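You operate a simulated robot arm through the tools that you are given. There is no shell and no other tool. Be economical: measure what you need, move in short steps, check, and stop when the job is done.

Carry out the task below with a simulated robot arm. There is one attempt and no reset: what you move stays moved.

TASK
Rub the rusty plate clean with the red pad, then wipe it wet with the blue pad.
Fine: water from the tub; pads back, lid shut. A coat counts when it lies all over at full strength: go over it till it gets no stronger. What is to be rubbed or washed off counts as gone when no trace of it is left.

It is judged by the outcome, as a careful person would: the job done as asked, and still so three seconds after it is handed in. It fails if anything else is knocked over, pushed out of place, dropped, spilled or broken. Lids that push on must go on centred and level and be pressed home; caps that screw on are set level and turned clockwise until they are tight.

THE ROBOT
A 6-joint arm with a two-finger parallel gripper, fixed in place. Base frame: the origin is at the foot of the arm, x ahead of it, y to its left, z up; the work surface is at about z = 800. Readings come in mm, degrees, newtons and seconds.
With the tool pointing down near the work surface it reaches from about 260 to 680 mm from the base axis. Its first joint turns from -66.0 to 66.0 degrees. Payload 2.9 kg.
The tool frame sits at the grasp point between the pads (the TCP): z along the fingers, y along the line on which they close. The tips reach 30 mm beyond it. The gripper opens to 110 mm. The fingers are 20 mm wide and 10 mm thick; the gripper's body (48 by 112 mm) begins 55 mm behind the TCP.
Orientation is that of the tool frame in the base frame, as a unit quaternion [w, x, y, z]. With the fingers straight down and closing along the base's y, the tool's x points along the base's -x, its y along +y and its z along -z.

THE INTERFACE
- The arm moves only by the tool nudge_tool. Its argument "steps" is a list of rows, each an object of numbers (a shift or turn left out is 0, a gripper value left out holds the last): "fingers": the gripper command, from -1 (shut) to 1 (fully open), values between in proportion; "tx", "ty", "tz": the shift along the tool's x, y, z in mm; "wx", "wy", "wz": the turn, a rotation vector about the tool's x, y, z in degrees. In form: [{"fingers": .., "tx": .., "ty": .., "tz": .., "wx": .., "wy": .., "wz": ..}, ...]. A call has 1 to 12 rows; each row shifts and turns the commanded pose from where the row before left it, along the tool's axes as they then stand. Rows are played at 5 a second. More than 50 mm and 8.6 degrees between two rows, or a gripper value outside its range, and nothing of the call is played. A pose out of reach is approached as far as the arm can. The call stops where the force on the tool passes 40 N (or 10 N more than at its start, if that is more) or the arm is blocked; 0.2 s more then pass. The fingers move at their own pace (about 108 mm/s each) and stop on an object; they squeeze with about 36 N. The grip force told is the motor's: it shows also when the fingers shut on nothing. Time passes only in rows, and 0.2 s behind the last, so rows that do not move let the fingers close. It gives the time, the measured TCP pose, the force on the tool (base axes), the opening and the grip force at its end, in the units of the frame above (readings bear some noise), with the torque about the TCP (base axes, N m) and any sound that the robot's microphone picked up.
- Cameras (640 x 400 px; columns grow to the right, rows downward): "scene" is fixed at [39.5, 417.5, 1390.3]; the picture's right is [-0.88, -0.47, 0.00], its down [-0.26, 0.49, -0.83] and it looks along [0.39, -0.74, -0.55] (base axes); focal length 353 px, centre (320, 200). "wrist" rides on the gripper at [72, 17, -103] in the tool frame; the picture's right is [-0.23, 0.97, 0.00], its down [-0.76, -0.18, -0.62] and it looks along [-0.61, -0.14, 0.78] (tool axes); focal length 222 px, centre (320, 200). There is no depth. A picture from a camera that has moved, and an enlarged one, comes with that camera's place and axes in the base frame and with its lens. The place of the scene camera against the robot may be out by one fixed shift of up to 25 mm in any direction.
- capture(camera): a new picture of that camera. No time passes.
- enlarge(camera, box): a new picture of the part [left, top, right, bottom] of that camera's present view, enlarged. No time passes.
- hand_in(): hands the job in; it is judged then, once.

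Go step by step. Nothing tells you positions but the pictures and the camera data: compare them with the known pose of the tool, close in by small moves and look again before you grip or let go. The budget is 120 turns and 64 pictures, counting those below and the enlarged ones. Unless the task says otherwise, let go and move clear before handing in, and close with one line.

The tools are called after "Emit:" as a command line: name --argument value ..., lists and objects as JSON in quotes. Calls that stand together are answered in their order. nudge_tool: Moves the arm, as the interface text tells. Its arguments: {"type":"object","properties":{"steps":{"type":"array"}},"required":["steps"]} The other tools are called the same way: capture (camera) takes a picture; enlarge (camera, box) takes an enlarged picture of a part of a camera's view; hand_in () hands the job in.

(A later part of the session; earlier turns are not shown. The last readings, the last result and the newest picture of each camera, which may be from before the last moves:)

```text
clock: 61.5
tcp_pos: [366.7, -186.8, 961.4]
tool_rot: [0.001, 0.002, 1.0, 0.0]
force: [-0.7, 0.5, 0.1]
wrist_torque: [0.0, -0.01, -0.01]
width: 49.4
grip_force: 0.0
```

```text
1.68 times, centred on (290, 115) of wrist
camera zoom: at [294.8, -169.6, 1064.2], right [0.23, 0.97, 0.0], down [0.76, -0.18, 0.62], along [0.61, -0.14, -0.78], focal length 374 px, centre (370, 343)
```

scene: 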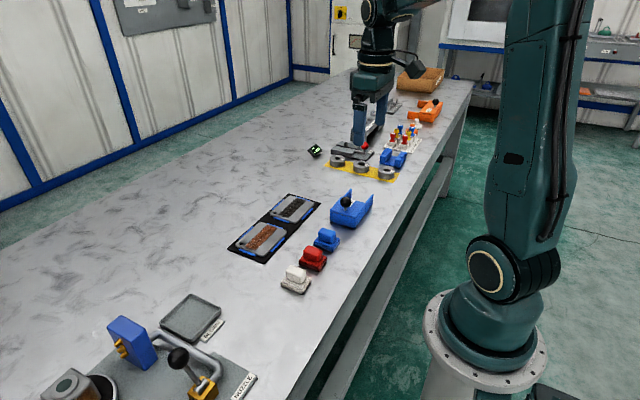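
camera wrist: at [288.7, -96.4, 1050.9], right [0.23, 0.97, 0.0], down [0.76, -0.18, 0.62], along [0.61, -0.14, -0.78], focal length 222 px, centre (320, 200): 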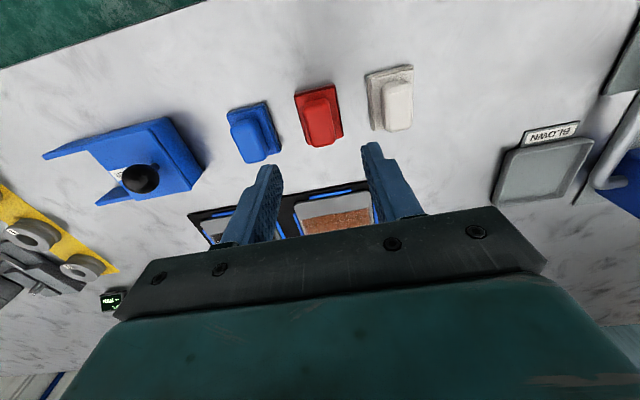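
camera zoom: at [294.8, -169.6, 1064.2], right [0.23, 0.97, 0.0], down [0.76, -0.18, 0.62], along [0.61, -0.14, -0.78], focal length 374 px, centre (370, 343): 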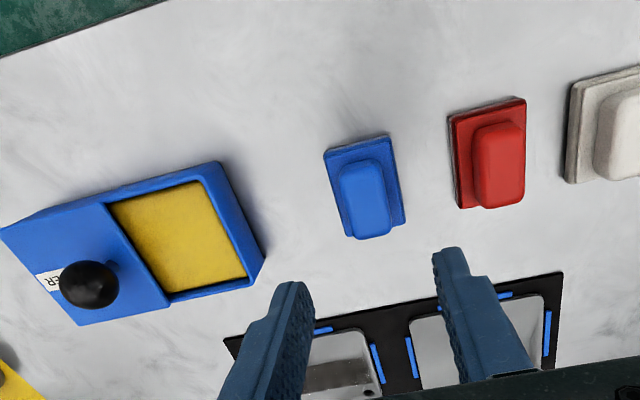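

Sponge opening is centred at about (368,-309), margins ~6 mm around the pad. Now descend on the blue pad's handle in the same way as the red.

Emit:
nudge_tool --steps '[{"ty": -1.5, "tz": 30}, {"tz": 35}, {"tz": 25}, {"tz": 6, "fingers": -0.38}, {}, {}]'

Emit:
enlarge --camera "wrist" --box '[190, 80, 450, 240]'

```text
clock: 62.9
tcp_pos: [367.0, -188.9, 865.1]
tool_rot: [0.0, 0.002, 1.0, 0.0]
force: [0.3, 0.3, 0.8]
wrist_torque: [0.0, 0.0, 0.03]
width: 34.1
grip_force: 0.0
```

```text
2.46 times, centred on (320, 160) of wrist
camera zoom: at [295.3, -171.5, 968.3], right [0.23, 0.97, 0.0], down [0.76, -0.18, 0.62], along [0.61, -0.14, -0.78], focal length 547 px, centre (320, 298)
```

zoom: 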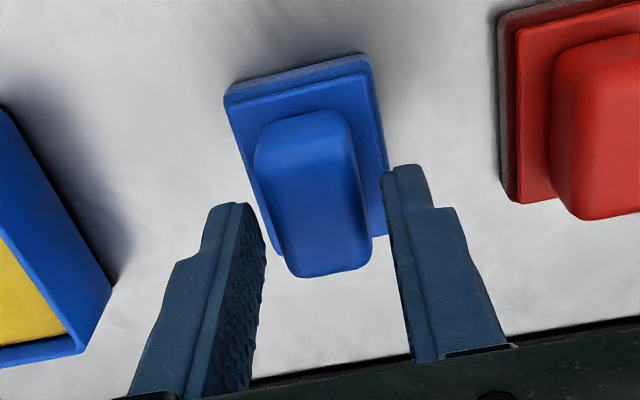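

View matches the red grip setup. Descend to just above the base and close.

Emit:
nudge_tool --steps '[{"tz": 7}, {"tz": 6}, {"tz": 2}, {"tz": 1}, {}]'

Emit:
nudge_tool --steps '[{"tz": 1}, {}]'

```text
clock: 64.1
tcp_pos: [368.1, -188.5, 848.2]
tool_rot: [0.001, 0.002, 1.0, -0.001]
force: [0.3, 0.2, 0.8]
wrist_torque: [0.01, 0.01, -0.01]
width: 34.2
grip_force: 0.1
```

```text
clock: 64.7
tcp_pos: [368.1, -188.7, 845.2]
tool_rot: [0.0, 0.002, 1.0, 0.0]
force: [0.5, -0.4, -0.3]
wrist_torque: [-0.02, 0.03, 0.01]
width: 34.2
grip_force: 0.1
```

Close and lift slowly.

Emit:
nudge_tool --steps '[{"fingers": -1}, {}, {}, {}]'

Emit:
nudge_tool --steps '[{"tz": -2}, {"tz": -3}, {"tz": -6}, {"tz": -10}, {"tz": -15}, {"tz": -15}, {"tz": -10}, {}]'

```text
clock: 65.7
tcp_pos: [368.2, -188.2, 846.0]
tool_rot: [-0.001, 0.002, 1.0, 0.0]
force: [0.5, -0.3, 0.0]
wrist_torque: [0.02, -0.02, -0.02]
width: 25.3
grip_force: 35.4
```

```text
clock: 67.5
tcp_pos: [367.8, -188.1, 905.9]
tool_rot: [0.0, 0.001, 1.0, 0.0]
force: [0.7, -1.0, -1.1]
wrist_torque: [-0.02, -0.02, 0.03]
width: 25.1
grip_force: 35.5
```

Blue pad held (home TCP 368, -188.4, 846.5). Move above the sponge and check the alignment.

Emit:
nudge_tool --steps '[{"ty": -10, "tx": -1.5}, {"ty": -20}, {"ty": -20}, {"ty": -20}, {"ty": -20}, {"ty": -20}, {"ty": -10.6}, {"tz": 10}, {"tz": 8}, {}]'

Emit:
enlarge --camera "wrist" --box '[190, 60, 450, 220]'

Emit:
enlarge --camera "scene" --box '[310, 150, 390, 220]'

```text
clock: 69.7
tcp_pos: [368.0, -309.3, 886.2]
tool_rot: [0.001, 0.001, 1.0, 0.0]
force: [-0.2, -0.3, -0.9]
wrist_torque: [-0.01, -0.01, -0.01]
width: 25.0
grip_force: 35.9
```

```text
2.46 times, centred on (320, 140) of wrist
camera zoom: at [297.2, -292.2, 991.3], right [0.23, 0.97, 0.0], down [0.76, -0.18, 0.62], along [0.61, -0.14, -0.78], focal length 547 px, centre (320, 348)
```

zoom: 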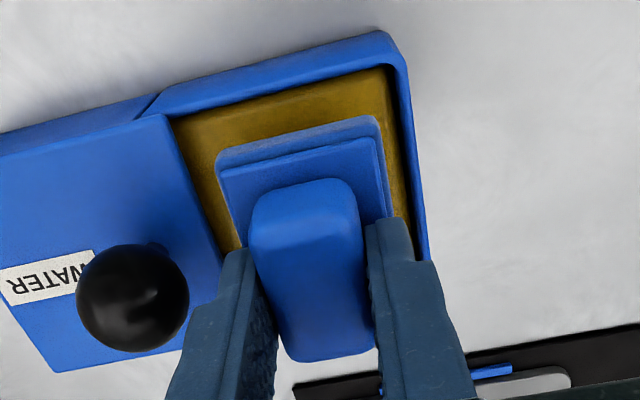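

```text
5.71 times, centred on (350, 185) of scene
camera zoom: at [39.5, 417.5, 1390.3], right [-0.88, -0.47, 0.0], down [-0.26, 0.49, -0.83], along [0.39, -0.74, -0.55], focal length 2015 px, centre (149, 286)
```

zoom: 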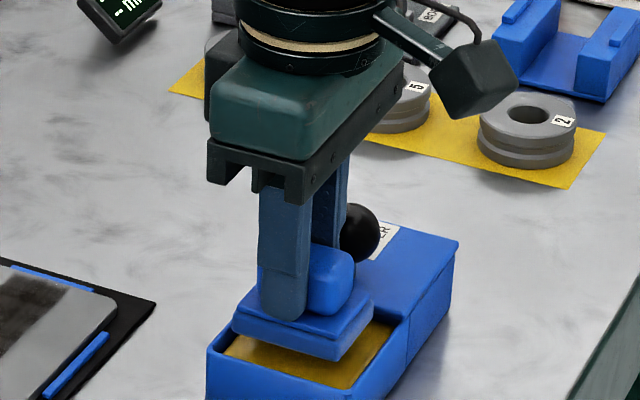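

Well aligned; shift 2 mm toward -y and lower onto the sponge, feeling for contact.

Emit:
nudge_tool --steps '[{"ty": -2, "tz": 6}, {"tz": 4}, {"tz": 3}, {"tz": 2}, {}]'

Emit:
nudge_tool --steps '[{"tz": 2}, {"tz": 1}, {}]'

Emit:
nudge_tool --steps '[{"tz": 1}, {"tz": 1}, {}]'

```text
clock: 70.9
tcp_pos: [368.3, -310.5, 875.4]
tool_rot: [0.001, 0.002, 1.0, -0.001]
force: [-11.3, 6.3, 35.0]
wrist_torque: [0.21, 0.47, -0.03]
width: 25.4
grip_force: 35.3
```

```text
clock: 71.3
tcp_pos: [369.6, -311.3, 875.0]
tool_rot: [0.001, 0.002, 1.0, -0.001]
force: [-4.5, 3.5, 9.2]
wrist_torque: [0.05, 0.02, 0.02]
width: 25.0
grip_force: 35.9
stopped in row 1: the force on the tool passed its limit at 49 N (the readings are from after the stop); the commanded pose is now the measured one
```

```text
clock: 72.1
tcp_pos: [370.3, -310.8, 874.6]
tool_rot: [0.001, 0.001, 1.0, -0.001]
force: [-2.9, 2.7, 8.3]
wrist_torque: [0.12, 0.09, 0.01]
width: 25.3
grip_force: 35.9
stopped in row 3: the force on the tool passed its limit at 41 N (the readings are from after the stop); the commanded pose is now the measured one
```

It's pressing on something at TCP z≈875. I'll check whether this is the sponge or the rim.

Emit:
enlarge --camera "wrist" --box '[190, 60, 450, 220]'

Emit:
enlarge --camera "scene" --box '[310, 150, 390, 220]'

```text
2.46 times, centred on (320, 140) of wrist
camera zoom: at [298.0, -294.2, 978.5], right [0.23, 0.97, 0.0], down [0.76, -0.18, 0.63], along [0.61, -0.14, -0.78], focal length 547 px, centre (320, 348)
```

zoom: 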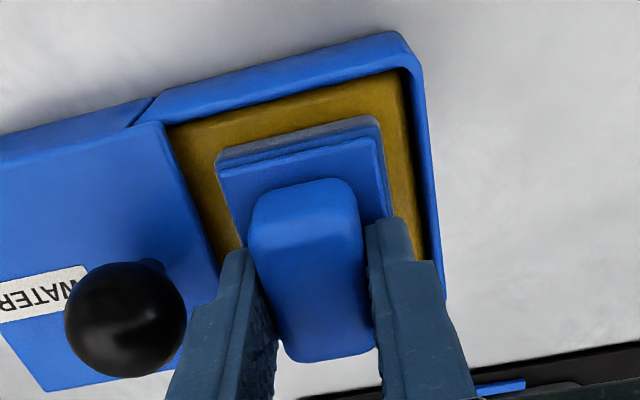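

```text
5.71 times, centred on (350, 185) of scene
camera zoom: at [39.3, 417.6, 1390.3], right [-0.88, -0.47, 0.0], down [-0.26, 0.49, -0.83], along [0.39, -0.74, -0.55], focal length 2015 px, centre (149, 286)
```

zoom: 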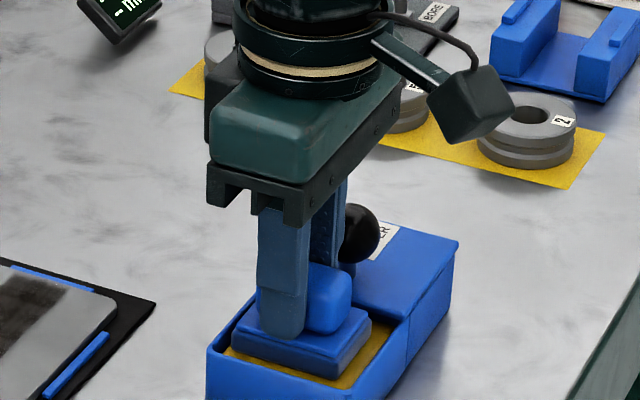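

The pad is inside the tub on the sponge. I'll press moderately and hold for a couple of seconds to soak.

Emit:
nudge_tool --steps '[{"tz": 0.7}, {}, {}, {}, {}, {}, {}, {}, {}, {}]'

Emit:
nudge_tool --steps '[{"tz": -3}, {"tz": -8}, {"tz": -12}, {"tz": -12}, {}]'

Emit:
enlarge --camera "scene" --box '[310, 150, 390, 220]'

```text
clock: 74.3
tcp_pos: [372.3, -310.6, 874.9]
tool_rot: [0.003, 0.001, 1.0, -0.003]
force: [-5.9, -1.2, 29.9]
wrist_torque: [0.1, 0.41, -0.03]
width: 25.1
grip_force: 35.8
```

```text
clock: 75.5
tcp_pos: [368.4, -311.1, 908.4]
tool_rot: [0.002, 0.002, 1.0, -0.002]
force: [-0.5, 0.6, -0.4]
wrist_torque: [0.03, -0.01, -0.02]
width: 25.1
grip_force: 35.9
```

```text
5.71 times, centred on (350, 185) of scene
camera zoom: at [39.5, 417.5, 1390.3], right [-0.88, -0.47, 0.0], down [-0.26, 0.49, -0.83], along [0.39, -0.74, -0.55], focal length 2015 px, centre (149, 286)
```

zoom: 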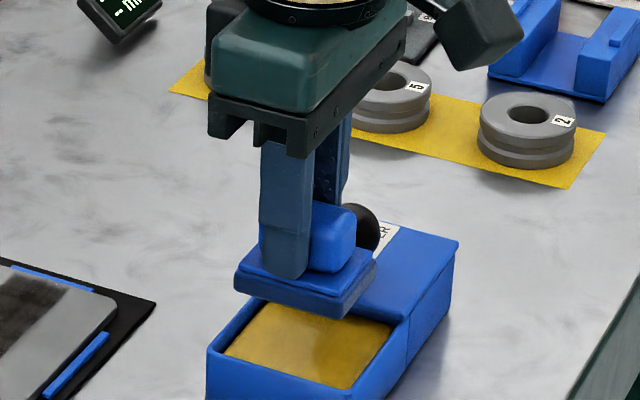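

The pad looks wetted. Now carry it to above the rust-free plate.

Emit:
nudge_tool --steps '[{"tx": -6, "ty": 7.5, "tz": -3, "wx": -0.2, "wy": 0.2, "wz": -0.2}, {"tx": -12, "ty": 15, "tz": -3}, {"tx": -14, "ty": 17}, {"tx": -14, "ty": 17}, {"tx": -14, "ty": 17}, {"tx": -14, "ty": 17}, {"tx": -14, "ty": 17}, {"tx": -14, "ty": 17}, {"tx": -14, "ty": 17}, {"tx": -14, "ty": 17}, {"tx": -14, "ty": 17}, {"tx": -8, "ty": 10}]'

Emit:
nudge_tool --steps '[{"tz": 15}, {"tz": 15}, {"tz": 10}, {"tz": 8}, {}]'

Emit:
enlarge --camera "wrist" --box '[150, 40, 490, 250]'

```text
clock: 78.1
tcp_pos: [524.2, -125.3, 914.5]
tool_rot: [0.0, 0.0, 1.0, 0.0]
force: [0.5, -0.3, -0.8]
wrist_torque: [0.0, -0.01, 0.01]
width: 25.2
grip_force: 35.7
```

```text
clock: 79.3
tcp_pos: [523.0, -125.9, 867.6]
tool_rot: [0.0, 0.001, 1.0, 0.0]
force: [0.2, 0.1, -0.7]
wrist_torque: [-0.04, 0.02, -0.01]
width: 25.2
grip_force: 35.8
```

```text
1.88 times, centred on (320, 145) of wrist
camera zoom: at [451.3, -108.9, 970.2], right [0.23, 0.97, 0.0], down [0.76, -0.18, 0.62], along [0.61, -0.14, -0.78], focal length 418 px, centre (320, 304)
```

zoom: 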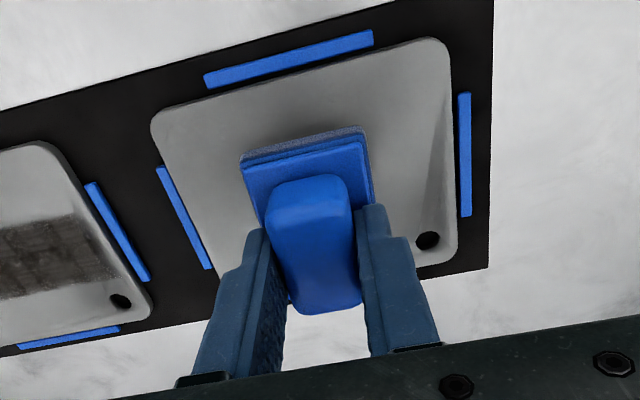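

Over the plate centre; feel down to contact.

Emit:
nudge_tool --steps '[{"tz": 6}, {"tz": 4}, {"tz": 1}, {"tz": 1}, {}]'

Emit:
nudge_tool --steps '[{"tz": 0.7}, {}]'

Emit:
nudge_tool --steps '[{"tz": 0.5}, {}]'

```text
clock: 80.5
tcp_pos: [521.4, -124.7, 855.3]
tool_rot: [0.0, 0.0, 1.0, 0.001]
force: [-0.1, 0.5, 1.2]
wrist_torque: [0.02, -0.02, 0.02]
width: 25.2
grip_force: 36.4
```

```text
clock: 81.1
tcp_pos: [523.1, -127.0, 855.0]
tool_rot: [0.0, -0.001, 1.0, 0.0]
force: [-0.8, 2.4, 6.7]
wrist_torque: [0.09, -0.12, 0.06]
width: 25.2
grip_force: 36.1
```

```text
clock: 81.7
tcp_pos: [521.9, -126.8, 854.8]
tool_rot: [0.0, -0.001, 1.0, 0.0]
force: [0.6, 3.7, 9.0]
wrist_torque: [0.13, -0.23, 0.1]
width: 25.3
grip_force: 36.1
```

About 9 N of contact. First wet stroke along y in the middle lane.

Emit:
nudge_tool --steps '[{"ty": 11, "tz": 0.2}, {"ty": 12}, {"ty": 12}, {"ty": -12}, {"ty": -12}, {"ty": -12}, {"ty": -12}, {"ty": -12}, {"ty": -11}, {"ty": 12}, {"ty": 12}, {"ty": 12}]'

Emit:
enlarge --camera "wrist" --box '[150, 40, 490, 250]'

```text
clock: 84.3
tcp_pos: [521.7, -127.3, 854.4]
tool_rot: [0.003, 0.001, 1.0, -0.001]
force: [-1.1, -13.1, 31.4]
wrist_torque: [-0.41, 0.28, 0.07]
width: 25.3
grip_force: 36.2
```

```text
1.88 times, centred on (320, 145) of wrist
camera zoom: at [450.2, -110.3, 958.1], right [0.23, 0.97, 0.0], down [0.76, -0.18, 0.63], along [0.61, -0.14, -0.78], focal length 418 px, centre (320, 304)
```

zoom: 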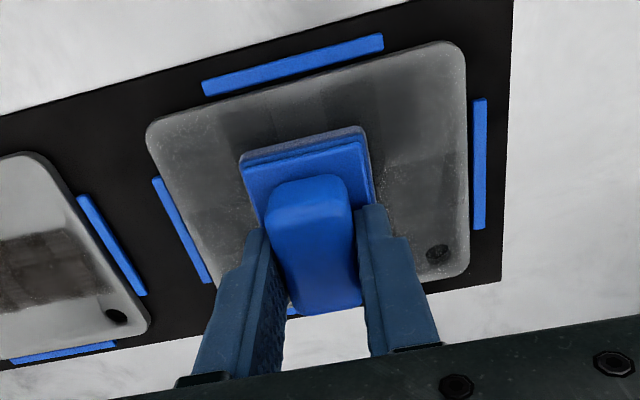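

Wetness shows as darkening. Next lane: the far side (x≈544), with slightly lighter pressure.

Emit:
nudge_tool --steps '[{"tz": -0.5, "tx": -10}, {"tx": -12}, {"ty": 12}, {"ty": 12}, {"ty": 12}, {"ty": -12}, {"ty": -12}, {"ty": -12}, {"ty": -12}, {"ty": -12}, {"ty": -12}]'

```text
clock: 86.7
tcp_pos: [544.6, -163.4, 853.7]
tool_rot: [0.0, 0.0, 1.0, 0.001]
force: [0.2, 7.7, 20.2]
wrist_torque: [0.31, -0.09, 0.01]
width: 25.1
grip_force: 36.3
```

Completed. Stroke back in this lane, then move to the near lane.

Emit:
nudge_tool --steps '[{"ty": 12}, {"ty": 12}, {"ty": 12}, {"ty": 12}, {"ty": 12}, {"ty": 12}, {"ty": -12}, {"ty": -12}, {"ty": -12}, {"ty": -12}, {"ty": -12}, {"ty": -12}]'

```text
clock: 89.3
tcp_pos: [544.2, -161.4, 854.0]
tool_rot: [-0.001, -0.001, 1.0, 0.0]
force: [0.5, 5.5, 12.8]
wrist_torque: [0.19, -0.24, 0.04]
width: 25.2
grip_force: 36.0
```

Emit:
nudge_tool --steps '[{"tx": 12}, {"tx": 12}, {"tx": 12}, {"tx": 8}, {"ty": 12}, {"ty": 12}, {"ty": 12}, {"ty": 12}, {"ty": 12}, {"ty": 12}]'

Emit:
enlarge --camera "wrist" --box '[100, 40, 490, 280]'

```text
clock: 91.5
tcp_pos: [501.0, -89.3, 854.7]
tool_rot: [0.0, -0.001, 1.0, 0.0]
force: [0.8, -4.8, 13.3]
wrist_torque: [-0.22, -0.14, -0.03]
width: 25.3
grip_force: 36.2
```

```text
1.64 times, centred on (295, 160) of wrist
camera zoom: at [428.9, -72.6, 958.6], right [0.23, 0.97, 0.0], down [0.76, -0.18, 0.62], along [0.61, -0.14, -0.78], focal length 364 px, centre (361, 266)
```

zoom: 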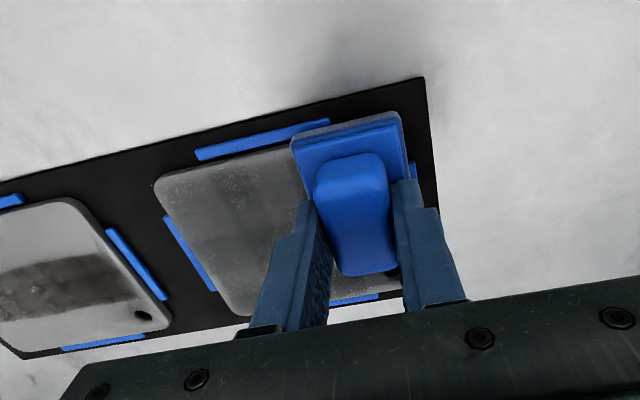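

Reach is good. Continue strokes in the near lane.

Emit:
nudge_tool --steps '[{"ty": -12}, {"ty": -12}, {"ty": -12}, {"ty": -12}, {"ty": -12}, {"ty": -12}, {"ty": 12}, {"ty": 12}, {"ty": 12}, {"ty": 12}, {"ty": 12}, {"ty": 12}]'

```text
clock: 94.1
tcp_pos: [500.1, -89.0, 854.0]
tool_rot: [0.002, 0.0, 1.0, 0.0]
force: [1.2, -11.8, 28.8]
wrist_torque: [-0.49, 0.09, 0.01]
width: 25.0
grip_force: 36.3
```

Now cross strokes along x, working across y.

Emit:
nudge_tool --steps '[{"tx": -15, "tz": -0.3}, {"tx": -15}, {"tx": -14}, {"ty": -18}, {"tx": 15}, {"tx": 15}, {"tx": 14}, {"ty": -18}, {"tx": -15}, {"tx": -15}, {"tx": -14}]'

```text
clock: 96.2
tcp_pos: [513.5, -126.8, 855.2]
tool_rot: [-0.001, 0.002, 1.0, -0.001]
force: [1.7, 0.2, 4.9]
wrist_torque: [0.03, -0.21, 0.01]
width: 25.1
grip_force: 35.9
stopped in row 10: the force on the tool passed its limit at 42 N (the readings are from after the stop); the commanded pose is now the measured one
```

Stopped mid-way near (514,-126) on a force peak; contact is light now. Continue from here.

Emit:
nudge_tool --steps '[{"tx": -10, "tz": 0.2}, {"tx": -10}, {"tx": -10}, {"ty": -16}, {"tx": 11}, {"tx": 11}, {"tx": 11}, {"tx": 10}, {"ty": -17}, {"tx": -11}, {"tx": -11}, {"tx": -11}]'

Emit:
enlarge --camera "scene" --box '[220, 200, 310, 270]'

```text
clock: 98.8
tcp_pos: [531.1, -160.5, 855.5]
tool_rot: [-0.003, 0.003, 1.0, -0.001]
force: [-5.5, -0.7, 13.6]
wrist_torque: [0.05, -0.11, -0.04]
width: 25.1
grip_force: 36.3
```

```text
5.71 times, centred on (265, 235) of scene
camera zoom: at [39.1, 417.6, 1390.3], right [-0.88, -0.47, 0.0], down [-0.26, 0.49, -0.83], along [0.39, -0.74, -0.55], focal length 2015 px, centre (634, 0)
```

zoom: 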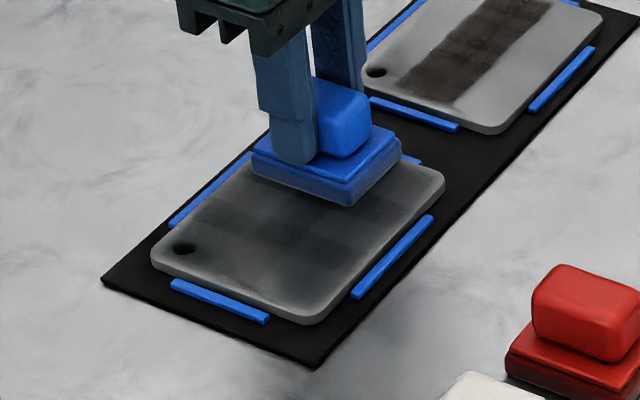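

The centre is darkest, edges lighter. I'll lift and inspect from above to see which parts need more.

Emit:
nudge_tool --steps '[{"tz": -5}, {"tz": -15}, {"tz": -20}, {"tz": -20}, {"tz": -20}, {"tz": -15, "wz": -0.3}, {"tx": -12, "ty": 10}, {"tx": -18, "ty": 15}, {"tx": -12, "ty": 10}, {}]'

Emit:
enlarge --camera "wrist" --box '[190, 0, 450, 160]'

Emit:
enlarge --camera "scene" --box '[220, 210, 310, 270]'

```text
clock: 101.0
tcp_pos: [573.2, -123.4, 948.7]
tool_rot: [-0.002, 0.0, 1.0, -0.001]
force: [0.4, 0.7, -0.9]
wrist_torque: [-0.02, 0.0, -0.02]
width: 25.1
grip_force: 35.7
```

```text
2.46 times, centred on (320, 80) of wrist
camera zoom: at [503.2, -107.5, 1052.7], right [0.23, 0.97, 0.0], down [0.76, -0.18, 0.62], along [0.6, -0.14, -0.78], focal length 547 px, centre (320, 495)
```

zoom: 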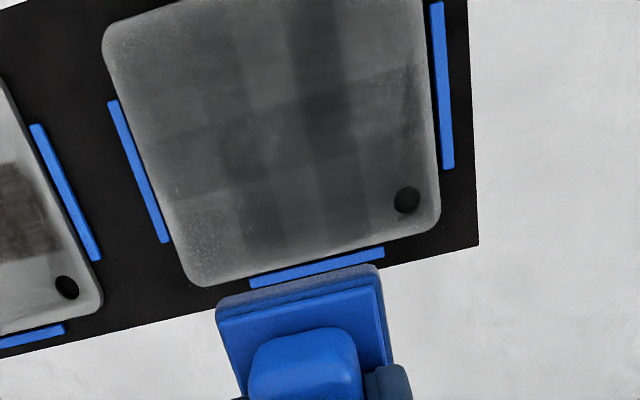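

```text
6.67 times, centred on (265, 240) of scene
camera zoom: at [39.5, 417.5, 1390.3], right [-0.88, -0.47, 0.0], down [-0.26, 0.49, -0.83], along [0.39, -0.74, -0.55], focal length 2351 px, centre (687, -67)
```

zoom: 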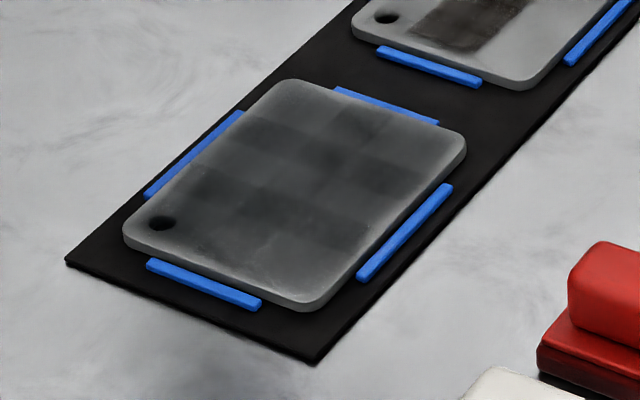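

The edges need more coats. I'll return and run perimeter loops with the pad overhanging the plate edges by ~10 mm.

Emit:
nudge_tool --steps '[{"tx": 12, "wy": -0.2}, {"tx": 12, "tz": 15}, {"tz": 20}, {"tz": 20}, {"tz": 20}, {"tz": 12}, {"tz": 4}, {}]'

Emit:
nudge_tool --steps '[{"tz": 1.5}, {}]'

```text
clock: 102.8
tcp_pos: [551.7, -125.5, 856.3]
tool_rot: [-0.001, -0.001, 1.0, 0.0]
force: [-0.2, 0.2, 0.2]
wrist_torque: [0.01, 0.01, -0.04]
width: 25.2
grip_force: 36.0
```

```text
clock: 103.4
tcp_pos: [550.7, -126.0, 856.7]
tool_rot: [0.0, -0.001, 1.0, -0.001]
force: [-0.2, -0.8, -1.0]
wrist_torque: [0.01, -0.06, 0.02]
width: 25.6
grip_force: 36.6
```

Emit:
nudge_tool --steps '[{"tz": 1}, {}]'

Emit:
nudge_tool --steps '[{"tz": 0.5}, {}]'

```text
clock: 104.0
tcp_pos: [551.4, -124.5, 856.5]
tool_rot: [-0.001, -0.001, 1.0, -0.001]
force: [0.1, -0.1, -0.6]
wrist_torque: [-0.04, -0.01, 0.01]
width: 25.1
grip_force: 36.0
```

```text
clock: 104.6
tcp_pos: [552.1, -124.2, 854.9]
tool_rot: [0.0, -0.001, 1.0, 0.0]
force: [-0.8, -0.6, 4.2]
wrist_torque: [0.04, 0.09, 0.03]
width: 25.1
grip_force: 36.5
```

Contact made at the far lane. Loop along the far edge.

Emit:
nudge_tool --steps '[{"ty": 13, "tz": 0.4}, {"ty": 13}, {"ty": 14}, {"ty": -13}, {"ty": -13}, {"ty": -14}, {"ty": -13}, {"ty": -14}, {"ty": -13}, {"ty": 13}, {"ty": 13}, {"ty": 14}]'

```text
clock: 107.2
tcp_pos: [551.1, -126.5, 854.9]
tool_rot: [0.0, 0.0, 1.0, -0.001]
force: [0.2, -7.3, 17.8]
wrist_torque: [-0.25, 0.17, 0.1]
width: 25.1
grip_force: 35.6
```

Emit:
nudge_tool --steps '[{"ty": 13}, {"ty": 13}, {"ty": 14}, {"ty": -13}, {"ty": -13}, {"ty": -14}, {"ty": -13}, {"ty": -14}, {"ty": -13}, {"ty": 13}, {"ty": 13}, {"ty": 14}]'

```text
clock: 109.8
tcp_pos: [550.6, -125.4, 853.8]
tool_rot: [0.001, 0.0, 1.0, -0.001]
force: [1.3, -8.2, 19.2]
wrist_torque: [-0.26, 0.13, 0.12]
width: 25.2
grip_force: 36.3
```

Now the +y edge: go to y≈-85 and stroke along x.

Emit:
nudge_tool --steps '[{"ty": 13}, {"ty": 13}, {"ty": 14}, {"tx": 13}, {"tx": 13}, {"tx": 13}, {"tx": 14}, {"tx": -13}, {"tx": -13}, {"tx": -13}, {"tx": -14}]'

```text
clock: 111.5
tcp_pos: [504.6, -85.7, 855.6]
tool_rot: [-0.004, -0.002, 1.0, 0.0]
force: [-1.0, 0.5, 6.0]
wrist_torque: [0.01, -0.17, -0.02]
width: 25.2
grip_force: 35.8
stopped in row 8: the force on the tool passed its limit at 44 N (the readings are from after the stop); the commanded pose is now the measured one
```

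Reversals in x give force peaks, so I'll use y strokes mainly. Near lane next (x≈498), first correcting the small tilt.

Emit:
nudge_tool --steps '[{"tx": 6, "wy": -0.4, "tz": -0.3}, {"ty": -13}, {"ty": -13}, {"ty": -14}, {"ty": -13}, {"ty": -14}, {"ty": -13}, {"ty": 13}, {"ty": 13}, {"ty": 14}, {"ty": 13}, {"ty": 14}]'

```text
clock: 114.1
tcp_pos: [497.8, -99.3, 854.7]
tool_rot: [0.0, 0.0, 1.0, -0.001]
force: [-1.3, -6.8, 18.1]
wrist_torque: [-0.25, -0.09, -0.03]
width: 25.2
grip_force: 36.2
```

Emit:
nudge_tool --steps '[{"ty": 14}, {"ty": -13}, {"ty": -13}, {"ty": -14}, {"ty": -13}, {"ty": -14}, {"ty": -14}, {"ty": 13}, {"ty": 13}, {"ty": 14}, {"ty": 13}, {"ty": 14}]'

Emit:
nudge_tool --steps '[{"ty": 14}, {"ty": -13}, {"ty": -13}, {"ty": -14}, {"ty": -13}, {"ty": -14}, {"ty": -14}, {}]'

Emit:
enlarge --camera "scene" --box '[220, 200, 310, 270]'

```text
clock: 116.7
tcp_pos: [497.6, -97.2, 855.3]
tool_rot: [-0.002, 0.0, 1.0, 0.0]
force: [0.7, -7.6, 19.1]
wrist_torque: [-0.36, -0.27, -0.12]
width: 25.2
grip_force: 36.0
```

```text
clock: 118.5
tcp_pos: [495.3, -164.9, 854.8]
tool_rot: [-0.001, -0.001, 1.0, 0.0]
force: [-0.9, 4.4, 13.2]
wrist_torque: [0.23, -0.11, 0.05]
width: 24.9
grip_force: 35.8
```

```text
5.71 times, centred on (265, 235) of scene
camera zoom: at [39.3, 417.7, 1390.3], right [-0.88, -0.47, 0.0], down [-0.26, 0.49, -0.83], along [0.39, -0.74, -0.55], focal length 2015 px, centre (634, 0)
```

zoom: 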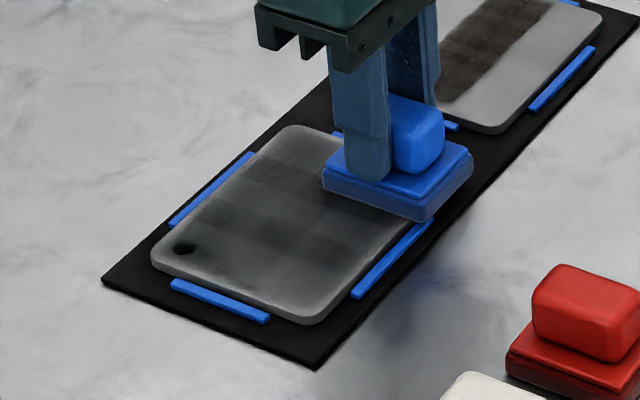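

It isn't getting darker, so the pad seems to have run dry. I'll re-wet it at the tub.

Emit:
nudge_tool --steps '[{"tz": -5}, {"tz": -15}, {"tz": -20}, {"tz": -20, "wy": -0.1}, {"tx": 14, "ty": -16}, {"tx": 18, "ty": -20}, {"tx": 18, "ty": -20}, {"tx": 18, "ty": -20}, {"tx": 18, "ty": -20}, {"tx": 18, "ty": -20}, {"tx": 14, "ty": -18}, {"tx": 9, "ty": -12}]'

Emit:
nudge_tool --steps '[{"tz": 10}, {}]'

Emit:
nudge_tool --steps '[{"tz": 10}, {}]'

Emit:
enlarge --camera "wrist" --box '[190, 60, 450, 220]'

```text
clock: 121.1
tcp_pos: [371.4, -311.4, 915.4]
tool_rot: [-0.001, -0.001, 1.0, 0.0]
force: [-0.3, -0.3, -0.8]
wrist_torque: [0.02, 0.02, 0.01]
width: 25.2
grip_force: 36.3
```

```text
clock: 121.7
tcp_pos: [372.6, -311.3, 903.7]
tool_rot: [-0.001, -0.002, 1.0, 0.0]
force: [0.3, 0.2, 0.0]
wrist_torque: [0.0, 0.01, -0.04]
width: 25.3
grip_force: 36.0
```

```text
clock: 122.3
tcp_pos: [371.7, -309.7, 896.0]
tool_rot: [-0.001, -0.001, 1.0, 0.0]
force: [0.1, 0.2, 0.0]
wrist_torque: [0.01, 0.04, 0.01]
width: 25.2
grip_force: 35.9
```

```text
2.46 times, centred on (320, 140) of wrist
camera zoom: at [300.8, -293.5, 999.6], right [0.23, 0.97, 0.0], down [0.76, -0.18, 0.62], along [0.61, -0.14, -0.78], focal length 547 px, centre (320, 348)
```

zoom: 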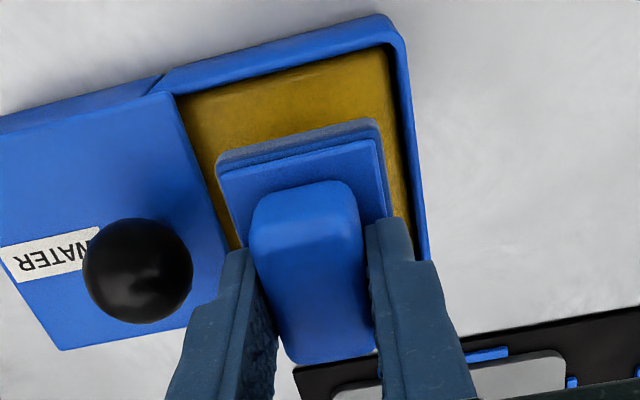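

Aligned (2 mm too far in x; correcting). Lower onto the sponge, press, and hold.

Emit:
nudge_tool --steps '[{"tx": 2, "tz": 8}, {"tz": 6}, {"tz": 3}, {"tz": 1}, {}]'

Emit:
nudge_tool --steps '[{"tz": 1}, {}]'

Emit:
nudge_tool --steps '[{"tz": 1}, {}]'

```text
clock: 123.5
tcp_pos: [367.8, -312.2, 877.1]
tool_rot: [-0.001, -0.001, 1.0, 0.0]
force: [0.3, 0.6, 0.3]
wrist_torque: [-0.04, 0.02, -0.02]
width: 25.0
grip_force: 36.2
```

```text
clock: 124.1
tcp_pos: [369.7, -311.2, 875.1]
tool_rot: [-0.001, -0.001, 1.0, 0.0]
force: [0.2, -0.2, -1.1]
wrist_torque: [-0.03, 0.01, 0.01]
width: 25.1
grip_force: 35.6
```

```text
clock: 124.7
tcp_pos: [368.6, -310.7, 875.2]
tool_rot: [-0.001, 0.001, 1.0, 0.0]
force: [-3.7, 1.9, 5.9]
wrist_torque: [0.02, 0.15, -0.02]
width: 25.1
grip_force: 36.3
```

Emit:
nudge_tool --steps '[{"tz": 0.6}, {}, {}, {}, {}, {}, {}, {}, {}, {}, {}]'

Emit:
nudge_tool --steps '[{"tz": -5}, {"tz": -15}, {"tz": -20}, {"tx": -14, "ty": 16}, {"tx": -18, "ty": 20}, {"tx": -18, "ty": 20}, {"tx": -18, "ty": 20}, {"tx": -18, "ty": 20}, {"tx": -18, "ty": 20}, {"tx": -14, "ty": 18}, {"tx": -10, "ty": 12}]'

```text
clock: 127.1
tcp_pos: [371.3, -310.6, 874.9]
tool_rot: [0.0, -0.001, 1.0, -0.001]
force: [0.5, -1.9, 27.0]
wrist_torque: [-0.04, 0.11, -0.02]
width: 25.2
grip_force: 35.9
```

```text
clock: 129.5
tcp_pos: [495.2, -164.9, 914.7]
tool_rot: [-0.002, 0.001, 1.0, 0.0]
force: [-0.1, -1.2, -0.2]
wrist_torque: [0.02, 0.01, 0.02]
width: 25.0
grip_force: 36.1
```

Back over the plate's near/-y corner with a fresh-wet pad; descend.

Emit:
nudge_tool --steps '[{"tx": -2, "tz": 15, "wy": -0.1}, {"tz": 20}, {"tz": 14}, {"tz": 6}, {"tz": 2}, {"tz": 1}, {}]'

Emit:
nudge_tool --steps '[{"tz": 1}, {}]'

Emit:
nudge_tool --steps '[{"tz": 0.7}, {}]'

```text
clock: 131.1
tcp_pos: [498.8, -164.4, 854.4]
tool_rot: [-0.001, 0.0, 1.0, -0.001]
force: [-0.4, 0.5, -0.8]
wrist_torque: [-0.02, -0.02, 0.0]
width: 25.0
grip_force: 35.6
```

```text
clock: 131.7
tcp_pos: [499.3, -164.6, 855.3]
tool_rot: [0.001, 0.001, 1.0, 0.0]
force: [-3.8, -2.3, 9.6]
wrist_torque: [0.0, 0.22, 0.01]
width: 25.3
grip_force: 35.9
```

```text
clock: 132.3
tcp_pos: [499.5, -163.4, 855.1]
tool_rot: [0.0, -0.001, 1.0, 0.0]
force: [-3.3, -1.1, 19.1]
wrist_torque: [0.07, 0.28, 0.03]
width: 25.4
grip_force: 35.7
```

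Near lane, two strokes, ending back at this corner.

Emit:
nudge_tool --steps '[{"ty": 16, "tz": -0.2}, {"ty": 16}, {"ty": 16}, {"ty": 16}, {"ty": 16}, {"ty": -16}, {"ty": -16}, {"ty": -16}, {"ty": -16}, {"ty": -16}]'

Emit:
enlarge --camera "scene" --box '[220, 200, 310, 270]'

```text
clock: 134.6
tcp_pos: [499.1, -163.7, 854.3]
tool_rot: [0.003, -0.002, 1.0, 0.001]
force: [-0.4, 1.0, 5.1]
wrist_torque: [-0.03, 0.19, -0.05]
width: 25.3
grip_force: 36.5
stopped in row 10: the force on the tool passed its limit at 41 N (the readings are from after the stop); the commanded pose is now the measured one
```

```text
5.71 times, centred on (265, 235) of scene
camera zoom: at [39.4, 417.6, 1390.3], right [-0.88, -0.47, 0.0], down [-0.26, 0.49, -0.83], along [0.39, -0.74, -0.55], focal length 2015 px, centre (634, 0)
```

zoom: 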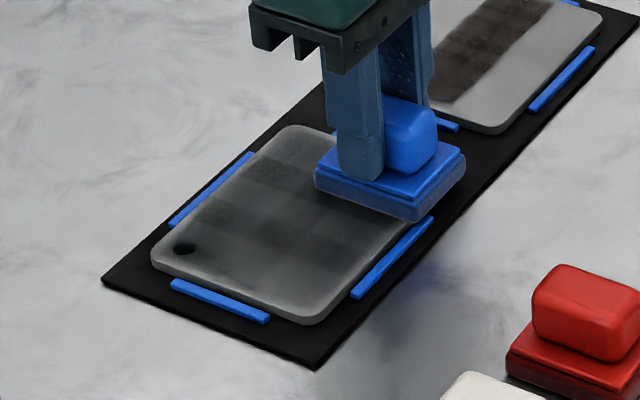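

I'll continue over the other lanes with the fresh pad before judging again.

Emit:
nudge_tool --steps '[{"wx": 0.1, "wy": 0.34, "wz": 0.23, "tz": 0.1}, {"ty": 16}, {"ty": 16}, {"ty": 16}, {"ty": 16}, {"ty": 16}, {"tx": -13}, {"tx": -13}, {"ty": -16}, {"ty": -16}, {"ty": -16}, {"ty": -16}]'

```text
clock: 137.2
tcp_pos: [524.4, -148.9, 855.0]
tool_rot: [-0.001, -0.001, 1.0, 0.0]
force: [-0.3, 6.7, 18.7]
wrist_torque: [0.28, -0.17, 0.03]
width: 25.2
grip_force: 36.5
```

Emit:
nudge_tool --steps '[{"ty": -16}, {"tx": -13}, {"tx": -13}, {"ty": 16}, {"ty": 16}, {"ty": 16}, {"ty": 16}, {"ty": 16}, {"ty": -16}, {"ty": -16}, {"ty": -16}, {"ty": -16}]'

```text
clock: 139.8
tcp_pos: [550.1, -147.9, 854.2]
tool_rot: [0.0, 0.0, 1.0, 0.0]
force: [0.0, 3.3, 10.2]
wrist_torque: [0.2, 0.01, -0.04]
width: 25.2
grip_force: 35.5
```

Now back across, finishing, then lift and compare from above.

Emit:
nudge_tool --steps '[{"ty": -16}, {"ty": 16, "tz": 0.2}, {"ty": 16}, {"ty": 16}, {"ty": 16}, {"ty": 16}, {"tx": 9}, {"ty": -16}, {"ty": -16}, {"ty": -16}, {"ty": -16}, {"ty": -16}]'

Emit:
nudge_tool --steps '[{"tz": -5}, {"tz": -15}, {"tz": -20}, {"tz": -20}, {"tz": -20}, {"tz": -15}, {"tx": -8, "ty": 10}, {"tx": -14, "ty": 18}, {"tx": -10, "ty": 10}, {}]'

Emit:
enlarge --camera "wrist" --box '[190, 0, 450, 160]'

```text
clock: 142.4
tcp_pos: [543.4, -161.4, 854.9]
tool_rot: [0.0, 0.0, 1.0, 0.0]
force: [0.7, 7.0, 18.8]
wrist_torque: [0.32, -0.01, -0.01]
width: 25.3
grip_force: 35.6
```

```text
clock: 144.6
tcp_pos: [574.8, -124.4, 948.5]
tool_rot: [0.0, 0.0, 1.0, 0.0]
force: [-1.4, 0.6, -0.6]
wrist_torque: [0.01, 0.0, 0.03]
width: 25.2
grip_force: 35.4
```

```text
2.46 times, centred on (320, 80) of wrist
camera zoom: at [503.0, -108.7, 1051.8], right [0.23, 0.97, 0.0], down [0.76, -0.18, 0.62], along [0.61, -0.14, -0.78], focal length 547 px, centre (320, 495)
```

zoom: 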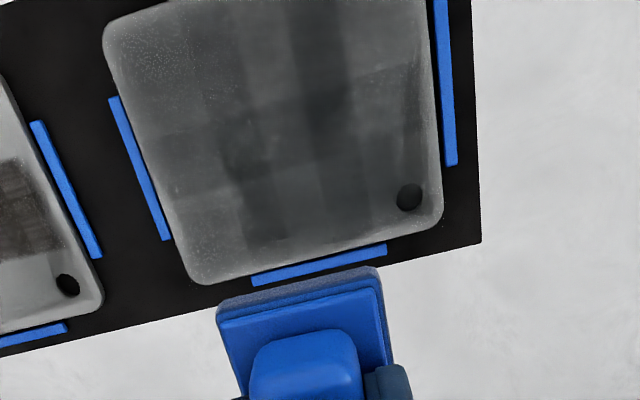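

The pattern is nearly unchanged from the earlier view, suggesting saturation with textured rendering. To be sure I'll give the near/-y corner a targeted extra treatment and compare.

Emit:
nudge_tool --steps '[{"tx": 16, "ty": -10}, {"tx": 20, "ty": -10}, {"tx": 20, "ty": -10}, {"tx": 16, "ty": -6, "tz": 10}, {"tz": 20}, {"tz": 20}, {"tz": 20}, {"tz": 14}, {"tz": 7}, {"tz": 1}, {"tz": 1}, {}]'

Emit:
nudge_tool --steps '[{"tz": 0.8}, {}]'

```text
clock: 147.2
tcp_pos: [500.4, -161.8, 853.9]
tool_rot: [0.001, 0.0, 1.0, 0.0]
force: [-0.2, -0.8, 5.2]
wrist_torque: [0.01, -0.01, 0.03]
width: 25.1
grip_force: 36.1
```

```text
clock: 147.8
tcp_pos: [502.7, -161.8, 855.9]
tool_rot: [0.0, -0.001, 1.0, 0.0]
force: [-4.4, 0.5, 14.8]
wrist_torque: [0.12, 0.08, 0.04]
width: 25.3
grip_force: 36.0
```

Emit:
nudge_tool --steps '[{"tx": 2, "ty": 10}, {"ty": 10}, {"ty": 10}, {"ty": -10}, {"ty": -10}, {"ty": -12}, {"ty": 10}, {"ty": 10}, {"ty": 12}, {"ty": -10}, {"ty": -10}, {"ty": -12}]'

Emit:
nudge_tool --steps '[{"ty": 10}, {"ty": 10}, {"ty": 10}, {"ty": -10}, {"ty": -10}, {"ty": -10}, {"ty": 10}, {"ty": 10}, {"ty": 10}, {"ty": 10}, {"ty": 10}, {"ty": 10}]'

Emit:
nudge_tool --steps '[{"ty": 10}, {"ty": 10}, {"ty": -10}, {"ty": -10}, {"tz": -3}, {"tz": -20}, {"tz": -20}, {"tz": -25}, {"tz": -27}, {"tx": -15}, {}]'

```text
clock: 150.4
tcp_pos: [498.1, -164.8, 855.7]
tool_rot: [-0.001, 0.0, 1.0, 0.001]
force: [0.7, 2.9, 8.3]
wrist_torque: [0.17, -0.1, 0.02]
width: 25.2
grip_force: 36.1
```

```text
clock: 153.0
tcp_pos: [499.3, -103.6, 855.9]
tool_rot: [0.0, 0.0, 1.0, 0.0]
force: [0.2, 0.1, -0.2]
wrist_torque: [0.01, 0.01, 0.01]
width: 25.3
grip_force: 36.0
```

```text
clock: 155.4
tcp_pos: [514.4, -105.2, 950.2]
tool_rot: [0.0, 0.0, 1.0, 0.001]
force: [0.5, 0.8, 0.7]
wrist_torque: [-0.02, 0.01, 0.02]
width: 25.2
grip_force: 36.1
```

Now to the same viewing pose for comparison.

Emit:
nudge_tool --steps '[{"tx": -20, "ty": -7}, {"tx": -20, "ty": -7}, {"tx": -20, "ty": -6}, {}]'

Emit:
enlarge --camera "wrist" --box '[190, 0, 450, 160]'

```text
clock: 156.4
tcp_pos: [575.8, -124.7, 950.9]
tool_rot: [0.0, 0.0, 1.0, 0.0]
force: [0.6, -0.6, -0.7]
wrist_torque: [0.01, 0.02, -0.05]
width: 25.1
grip_force: 36.2
```

```text
2.46 times, centred on (320, 80) of wrist
camera zoom: at [504.3, -107.3, 1055.0], right [0.23, 0.97, 0.0], down [0.76, -0.18, 0.62], along [0.61, -0.14, -0.78], focal length 547 px, centre (320, 495)
```

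zoom: 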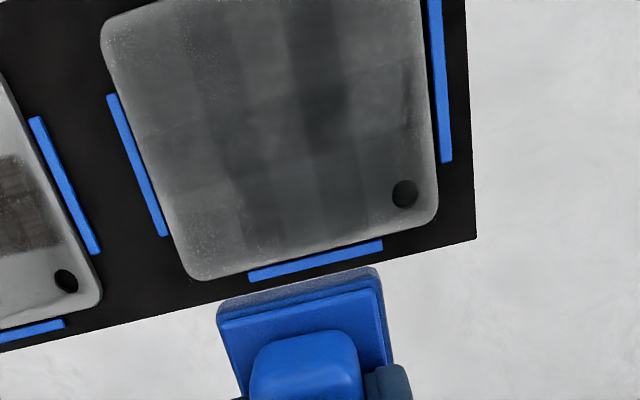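

The treated corner darkened slightly, so corners/edges benefit from more rubbing with a wet pad. I'll re-wet once more and then work each edge and corner with short strokes.

Emit:
nudge_tool --steps '[{"tx": 14, "ty": -12}, {"tx": 20, "ty": -18}, {"tx": 20, "ty": -18}, {"tx": 20, "ty": -18}, {"tx": 20, "ty": -18}, {"tx": 20, "ty": -18}, {"tx": 20, "ty": -18}, {"tx": 20, "ty": -18}, {"tx": 20, "ty": -18}, {"tx": 18, "ty": -17}, {"tx": 14, "ty": -12.5}, {"tz": 30}]'

Emit:
nudge_tool --steps '[{"tz": 20}, {"tz": 12}, {"tz": 8}, {}]'

Emit:
enlarge --camera "wrist" --box '[190, 60, 450, 220]'

```text
clock: 159.0
tcp_pos: [368.8, -311.7, 918.4]
tool_rot: [0.0, 0.0, 1.0, -0.001]
force: [0.1, -0.1, -1.2]
wrist_torque: [-0.01, -0.02, 0.02]
width: 25.1
grip_force: 36.4
```

```text
clock: 160.0
tcp_pos: [369.2, -309.5, 878.8]
tool_rot: [0.0, 0.0, 1.0, 0.001]
force: [0.3, 0.0, -0.5]
wrist_torque: [-0.02, -0.02, 0.01]
width: 25.0
grip_force: 36.4
```

```text
2.46 times, centred on (320, 140) of wrist
camera zoom: at [297.4, -293.9, 982.9], right [0.23, 0.97, 0.0], down [0.76, -0.18, 0.62], along [0.61, -0.14, -0.78], focal length 547 px, centre (320, 348)
```

zoom: 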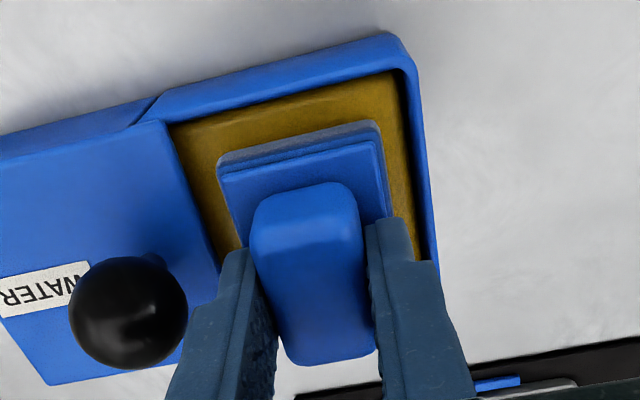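

Well inside the opening; press onto the sponge and hold.

Emit:
nudge_tool --steps '[{"tz": 2}, {"tz": 1}, {"tz": 1}, {"tz": 0.6}, {}, {}, {}, {}, {}, {}, {}]'

Emit:
nudge_tool --steps '[{"tz": -5}, {"tz": -15}, {"tz": -20}, {"tx": -16, "ty": 14}, {"tx": -22, "ty": 18}, {"tx": -22, "ty": 18}, {"tx": -22, "ty": 18}, {"tx": -22, "ty": 18}, {"tx": -22, "ty": 18}, {"tx": -22, "ty": 18}, {"tx": -20, "ty": 15}, {"tx": -14, "ty": 8}]'

```text
clock: 162.4
tcp_pos: [369.2, -310.0, 877.4]
tool_rot: [0.001, 0.0, 1.0, 0.0]
force: [0.6, -0.1, -0.5]
wrist_torque: [0.0, -0.01, -0.01]
width: 25.3
grip_force: 36.0
```

```text
clock: 165.0
tcp_pos: [551.0, -163.4, 915.2]
tool_rot: [0.0, 0.0, 1.0, 0.0]
force: [-0.9, 0.8, -0.1]
wrist_torque: [0.03, 0.02, 0.0]
width: 25.2
grip_force: 35.6
```

That hold read no force, so it didn't reach the sponge. I'll go back and press properly.

Emit:
nudge_tool --steps '[{"tx": 14, "ty": -8}, {"tx": 20, "ty": -15}, {"tx": 22, "ty": -18}, {"tx": 22, "ty": -18}, {"tx": 22, "ty": -18}, {"tx": 22, "ty": -18}, {"tx": 22, "ty": -18}, {"tx": 22, "ty": -18}, {"tx": 16, "ty": -14}, {"tz": 20}, {"tz": 14}, {"tz": 5}]'

Emit:
nudge_tool --steps '[{"tz": 1}, {"tz": 1}, {"tz": 0.5}, {}, {}, {}, {}]'

```text
clock: 167.6
tcp_pos: [368.4, -308.9, 875.8]
tool_rot: [0.0, 0.0, 1.0, 0.001]
force: [0.6, -0.1, -0.7]
wrist_torque: [0.01, 0.0, -0.01]
width: 25.2
grip_force: 35.9
```

```text
clock: 169.2
tcp_pos: [369.6, -309.5, 875.2]
tool_rot: [0.0, 0.001, 1.0, -0.001]
force: [-1.8, 2.4, 20.7]
wrist_torque: [0.16, 0.2, 0.01]
width: 25.1
grip_force: 36.2
```

Contact 20 N. Hold a bit more, then carry to the far/-y corner.

Emit:
nudge_tool --steps '[{}, {}, {"tz": -10}, {"tz": -30}, {"tx": -20, "ty": 17}, {"tx": -24, "ty": 20}, {"tx": -24, "ty": 20}, {"tx": -24, "ty": 20}, {"tx": -24, "ty": 20}, {"tx": -24, "ty": 20}, {"tx": -24, "ty": 20}, {"tx": -19, "ty": 18}]'

Emit:
nudge_tool --steps '[{"tz": 20}, {"tz": 25}, {"tz": 12}, {"tz": 1.5}, {"tz": 1}, {}]'

```text
clock: 171.8
tcp_pos: [550.8, -154.8, 916.9]
tool_rot: [0.0, 0.0, 1.0, 0.0]
force: [0.7, -1.2, 0.0]
wrist_torque: [-0.01, 0.0, 0.01]
width: 25.2
grip_force: 36.1
```

```text
clock: 173.2
tcp_pos: [551.1, -153.4, 855.0]
tool_rot: [0.0, 0.001, 1.0, 0.0]
force: [1.0, -1.1, -0.3]
wrist_torque: [-0.01, 0.04, -0.03]
width: 25.2
grip_force: 35.6
```

Now press and work the far/-y corner with short strokes.

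Emit:
nudge_tool --steps '[{"tz": 0.8}, {"tz": 0.5}, {"ty": -12}, {"ty": 10}, {"ty": 10}, {"ty": -10}, {"ty": -10}, {"ty": 10}, {"ty": 10}, {"ty": -10}, {"ty": -10}]'

```text
clock: 175.6
tcp_pos: [551.2, -164.6, 854.6]
tool_rot: [0.0, -0.001, 1.0, 0.0]
force: [0.9, 9.4, 21.0]
wrist_torque: [0.49, -0.01, -0.03]
width: 25.3
grip_force: 36.1
```

Good contact (21 N). Continue here and along to the far/+y corner.

Emit:
nudge_tool --steps '[{"ty": 10}, {"ty": 10}, {"ty": -10}, {"ty": -12}, {"ty": 12}, {"ty": 14}, {"ty": 14}, {"ty": 14}, {"ty": 14}, {"ty": 14}, {"ty": -10}, {"ty": -10}]'

Emit:
nudge_tool --steps '[{"ty": 10}, {"ty": 10}, {"ty": -10}, {"ty": -10}, {"ty": 10}, {"ty": 10}, {"ty": -10}, {"ty": -10}, {"ty": 10}, {"ty": 10}]'

```text
clock: 178.2
tcp_pos: [551.4, -104.2, 854.1]
tool_rot: [0.002, -0.003, 1.0, 0.0]
force: [1.2, 14.4, 28.2]
wrist_torque: [0.56, 0.19, -0.11]
width: 25.3
grip_force: 35.8
```

```text
clock: 180.4
tcp_pos: [553.6, -89.6, 854.5]
tool_rot: [0.002, 0.002, 1.0, -0.002]
force: [2.1, -11.1, 22.7]
wrist_torque: [-0.43, -0.12, -0.04]
width: 25.0
grip_force: 36.1
```

Now along the +y edge to the near/+y corner.

Emit:
nudge_tool --steps '[{"ty": 2, "tz": -0.4}, {"tx": 9}, {"tx": 9}, {"tx": 9}, {"tx": 9}, {"tx": 9}, {"tx": 9}, {"ty": -10}, {"ty": -10}, {"ty": 10}, {"ty": 10}]'

```text
clock: 182.8
tcp_pos: [497.9, -87.0, 854.6]
tool_rot: [0.001, 0.003, 1.0, -0.003]
force: [1.0, -13.1, 26.0]
wrist_torque: [-0.45, -0.12, -0.05]
width: 24.9
grip_force: 36.2
```

Emit:
nudge_tool --steps '[{"ty": 2}, {"ty": -12}, {"ty": -10}, {"ty": 10}, {"ty": 10}, {"ty": -10}, {"ty": -10}, {"ty": 10}, {"ty": 12}, {"ty": -10}, {"ty": -10}, {"ty": -10}]'

Emit:
nudge_tool --steps '[{"ty": -14}, {"ty": -14}, {"ty": -14}, {"ty": -10}, {"ty": 10}, {"ty": 10}, {"ty": -10}, {"ty": -10}, {"ty": 10}, {"ty": 10}, {"ty": -10}, {"ty": -10}]'

```text
clock: 185.4
tcp_pos: [497.5, -111.6, 854.9]
tool_rot: [0.001, -0.001, 1.0, -0.001]
force: [1.9, 9.3, 23.7]
wrist_torque: [0.4, -0.21, 0.01]
width: 25.1
grip_force: 35.9
```

```text
clock: 188.0
tcp_pos: [499.9, -162.5, 856.1]
tool_rot: [0.001, -0.001, 1.0, 0.0]
force: [0.7, 10.5, 24.3]
wrist_torque: [0.51, -0.04, 0.0]
width: 25.4
grip_force: 35.8
```

Now the -y edge middle and the central lane, then inspect.

Emit:
nudge_tool --steps '[{"tx": -9, "ty": -3, "tz": -0.4}, {"tx": -9}, {"tx": -9}, {"ty": 10}, {"ty": 10}, {"ty": -10}, {"ty": -10}, {"ty": 15}, {"ty": 15}, {"ty": 15}, {"ty": 15}, {"ty": 20}]'

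Emit:
nudge_tool --steps '[{"ty": -10}, {"ty": -10}, {"ty": 10}, {"ty": 10}, {"ty": -12}, {"ty": -12}, {"ty": -12}, {"tz": -5}, {"tz": -20}, {"tz": -25}, {"tz": -25}, {"tz": -20}]'

Emit:
nudge_tool --steps '[{"tx": -16}, {"tx": -20}, {"tx": -14}, {}]'

Emit:
enlarge --camera "wrist" --box '[190, 0, 450, 160]'

```text
clock: 190.6
tcp_pos: [523.8, -89.0, 854.7]
tool_rot: [0.003, 0.0, 1.0, -0.002]
force: [-0.3, -10.1, 27.2]
wrist_torque: [-0.35, 0.48, 0.17]
width: 25.0
grip_force: 36.2
```

```text
clock: 193.2
tcp_pos: [526.4, -123.3, 946.7]
tool_rot: [0.0, 0.0, 1.0, 0.0]
force: [0.2, -0.6, 0.1]
wrist_torque: [0.0, 0.01, 0.03]
width: 25.0
grip_force: 35.7
```

```text
clock: 194.2
tcp_pos: [575.3, -123.8, 948.6]
tool_rot: [0.0, -0.001, 1.0, -0.001]
force: [0.0, 0.3, -0.6]
wrist_torque: [-0.02, -0.01, 0.03]
width: 25.0
grip_force: 35.9
```

```text
2.46 times, centred on (320, 80) of wrist
camera zoom: at [504.0, -107.6, 1053.8], right [0.23, 0.97, 0.0], down [0.76, -0.18, 0.62], along [0.61, -0.14, -0.78], focal length 547 px, centre (320, 495)
```

zoom: 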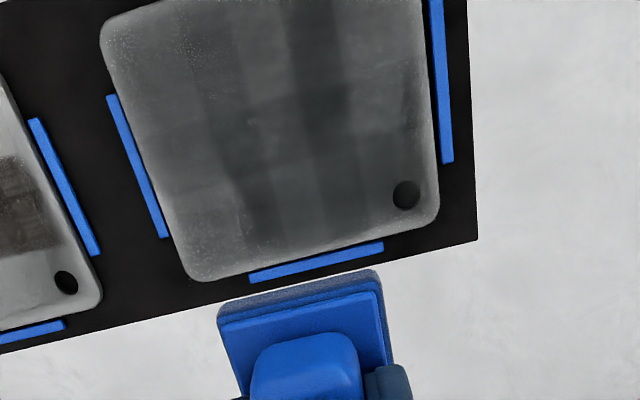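

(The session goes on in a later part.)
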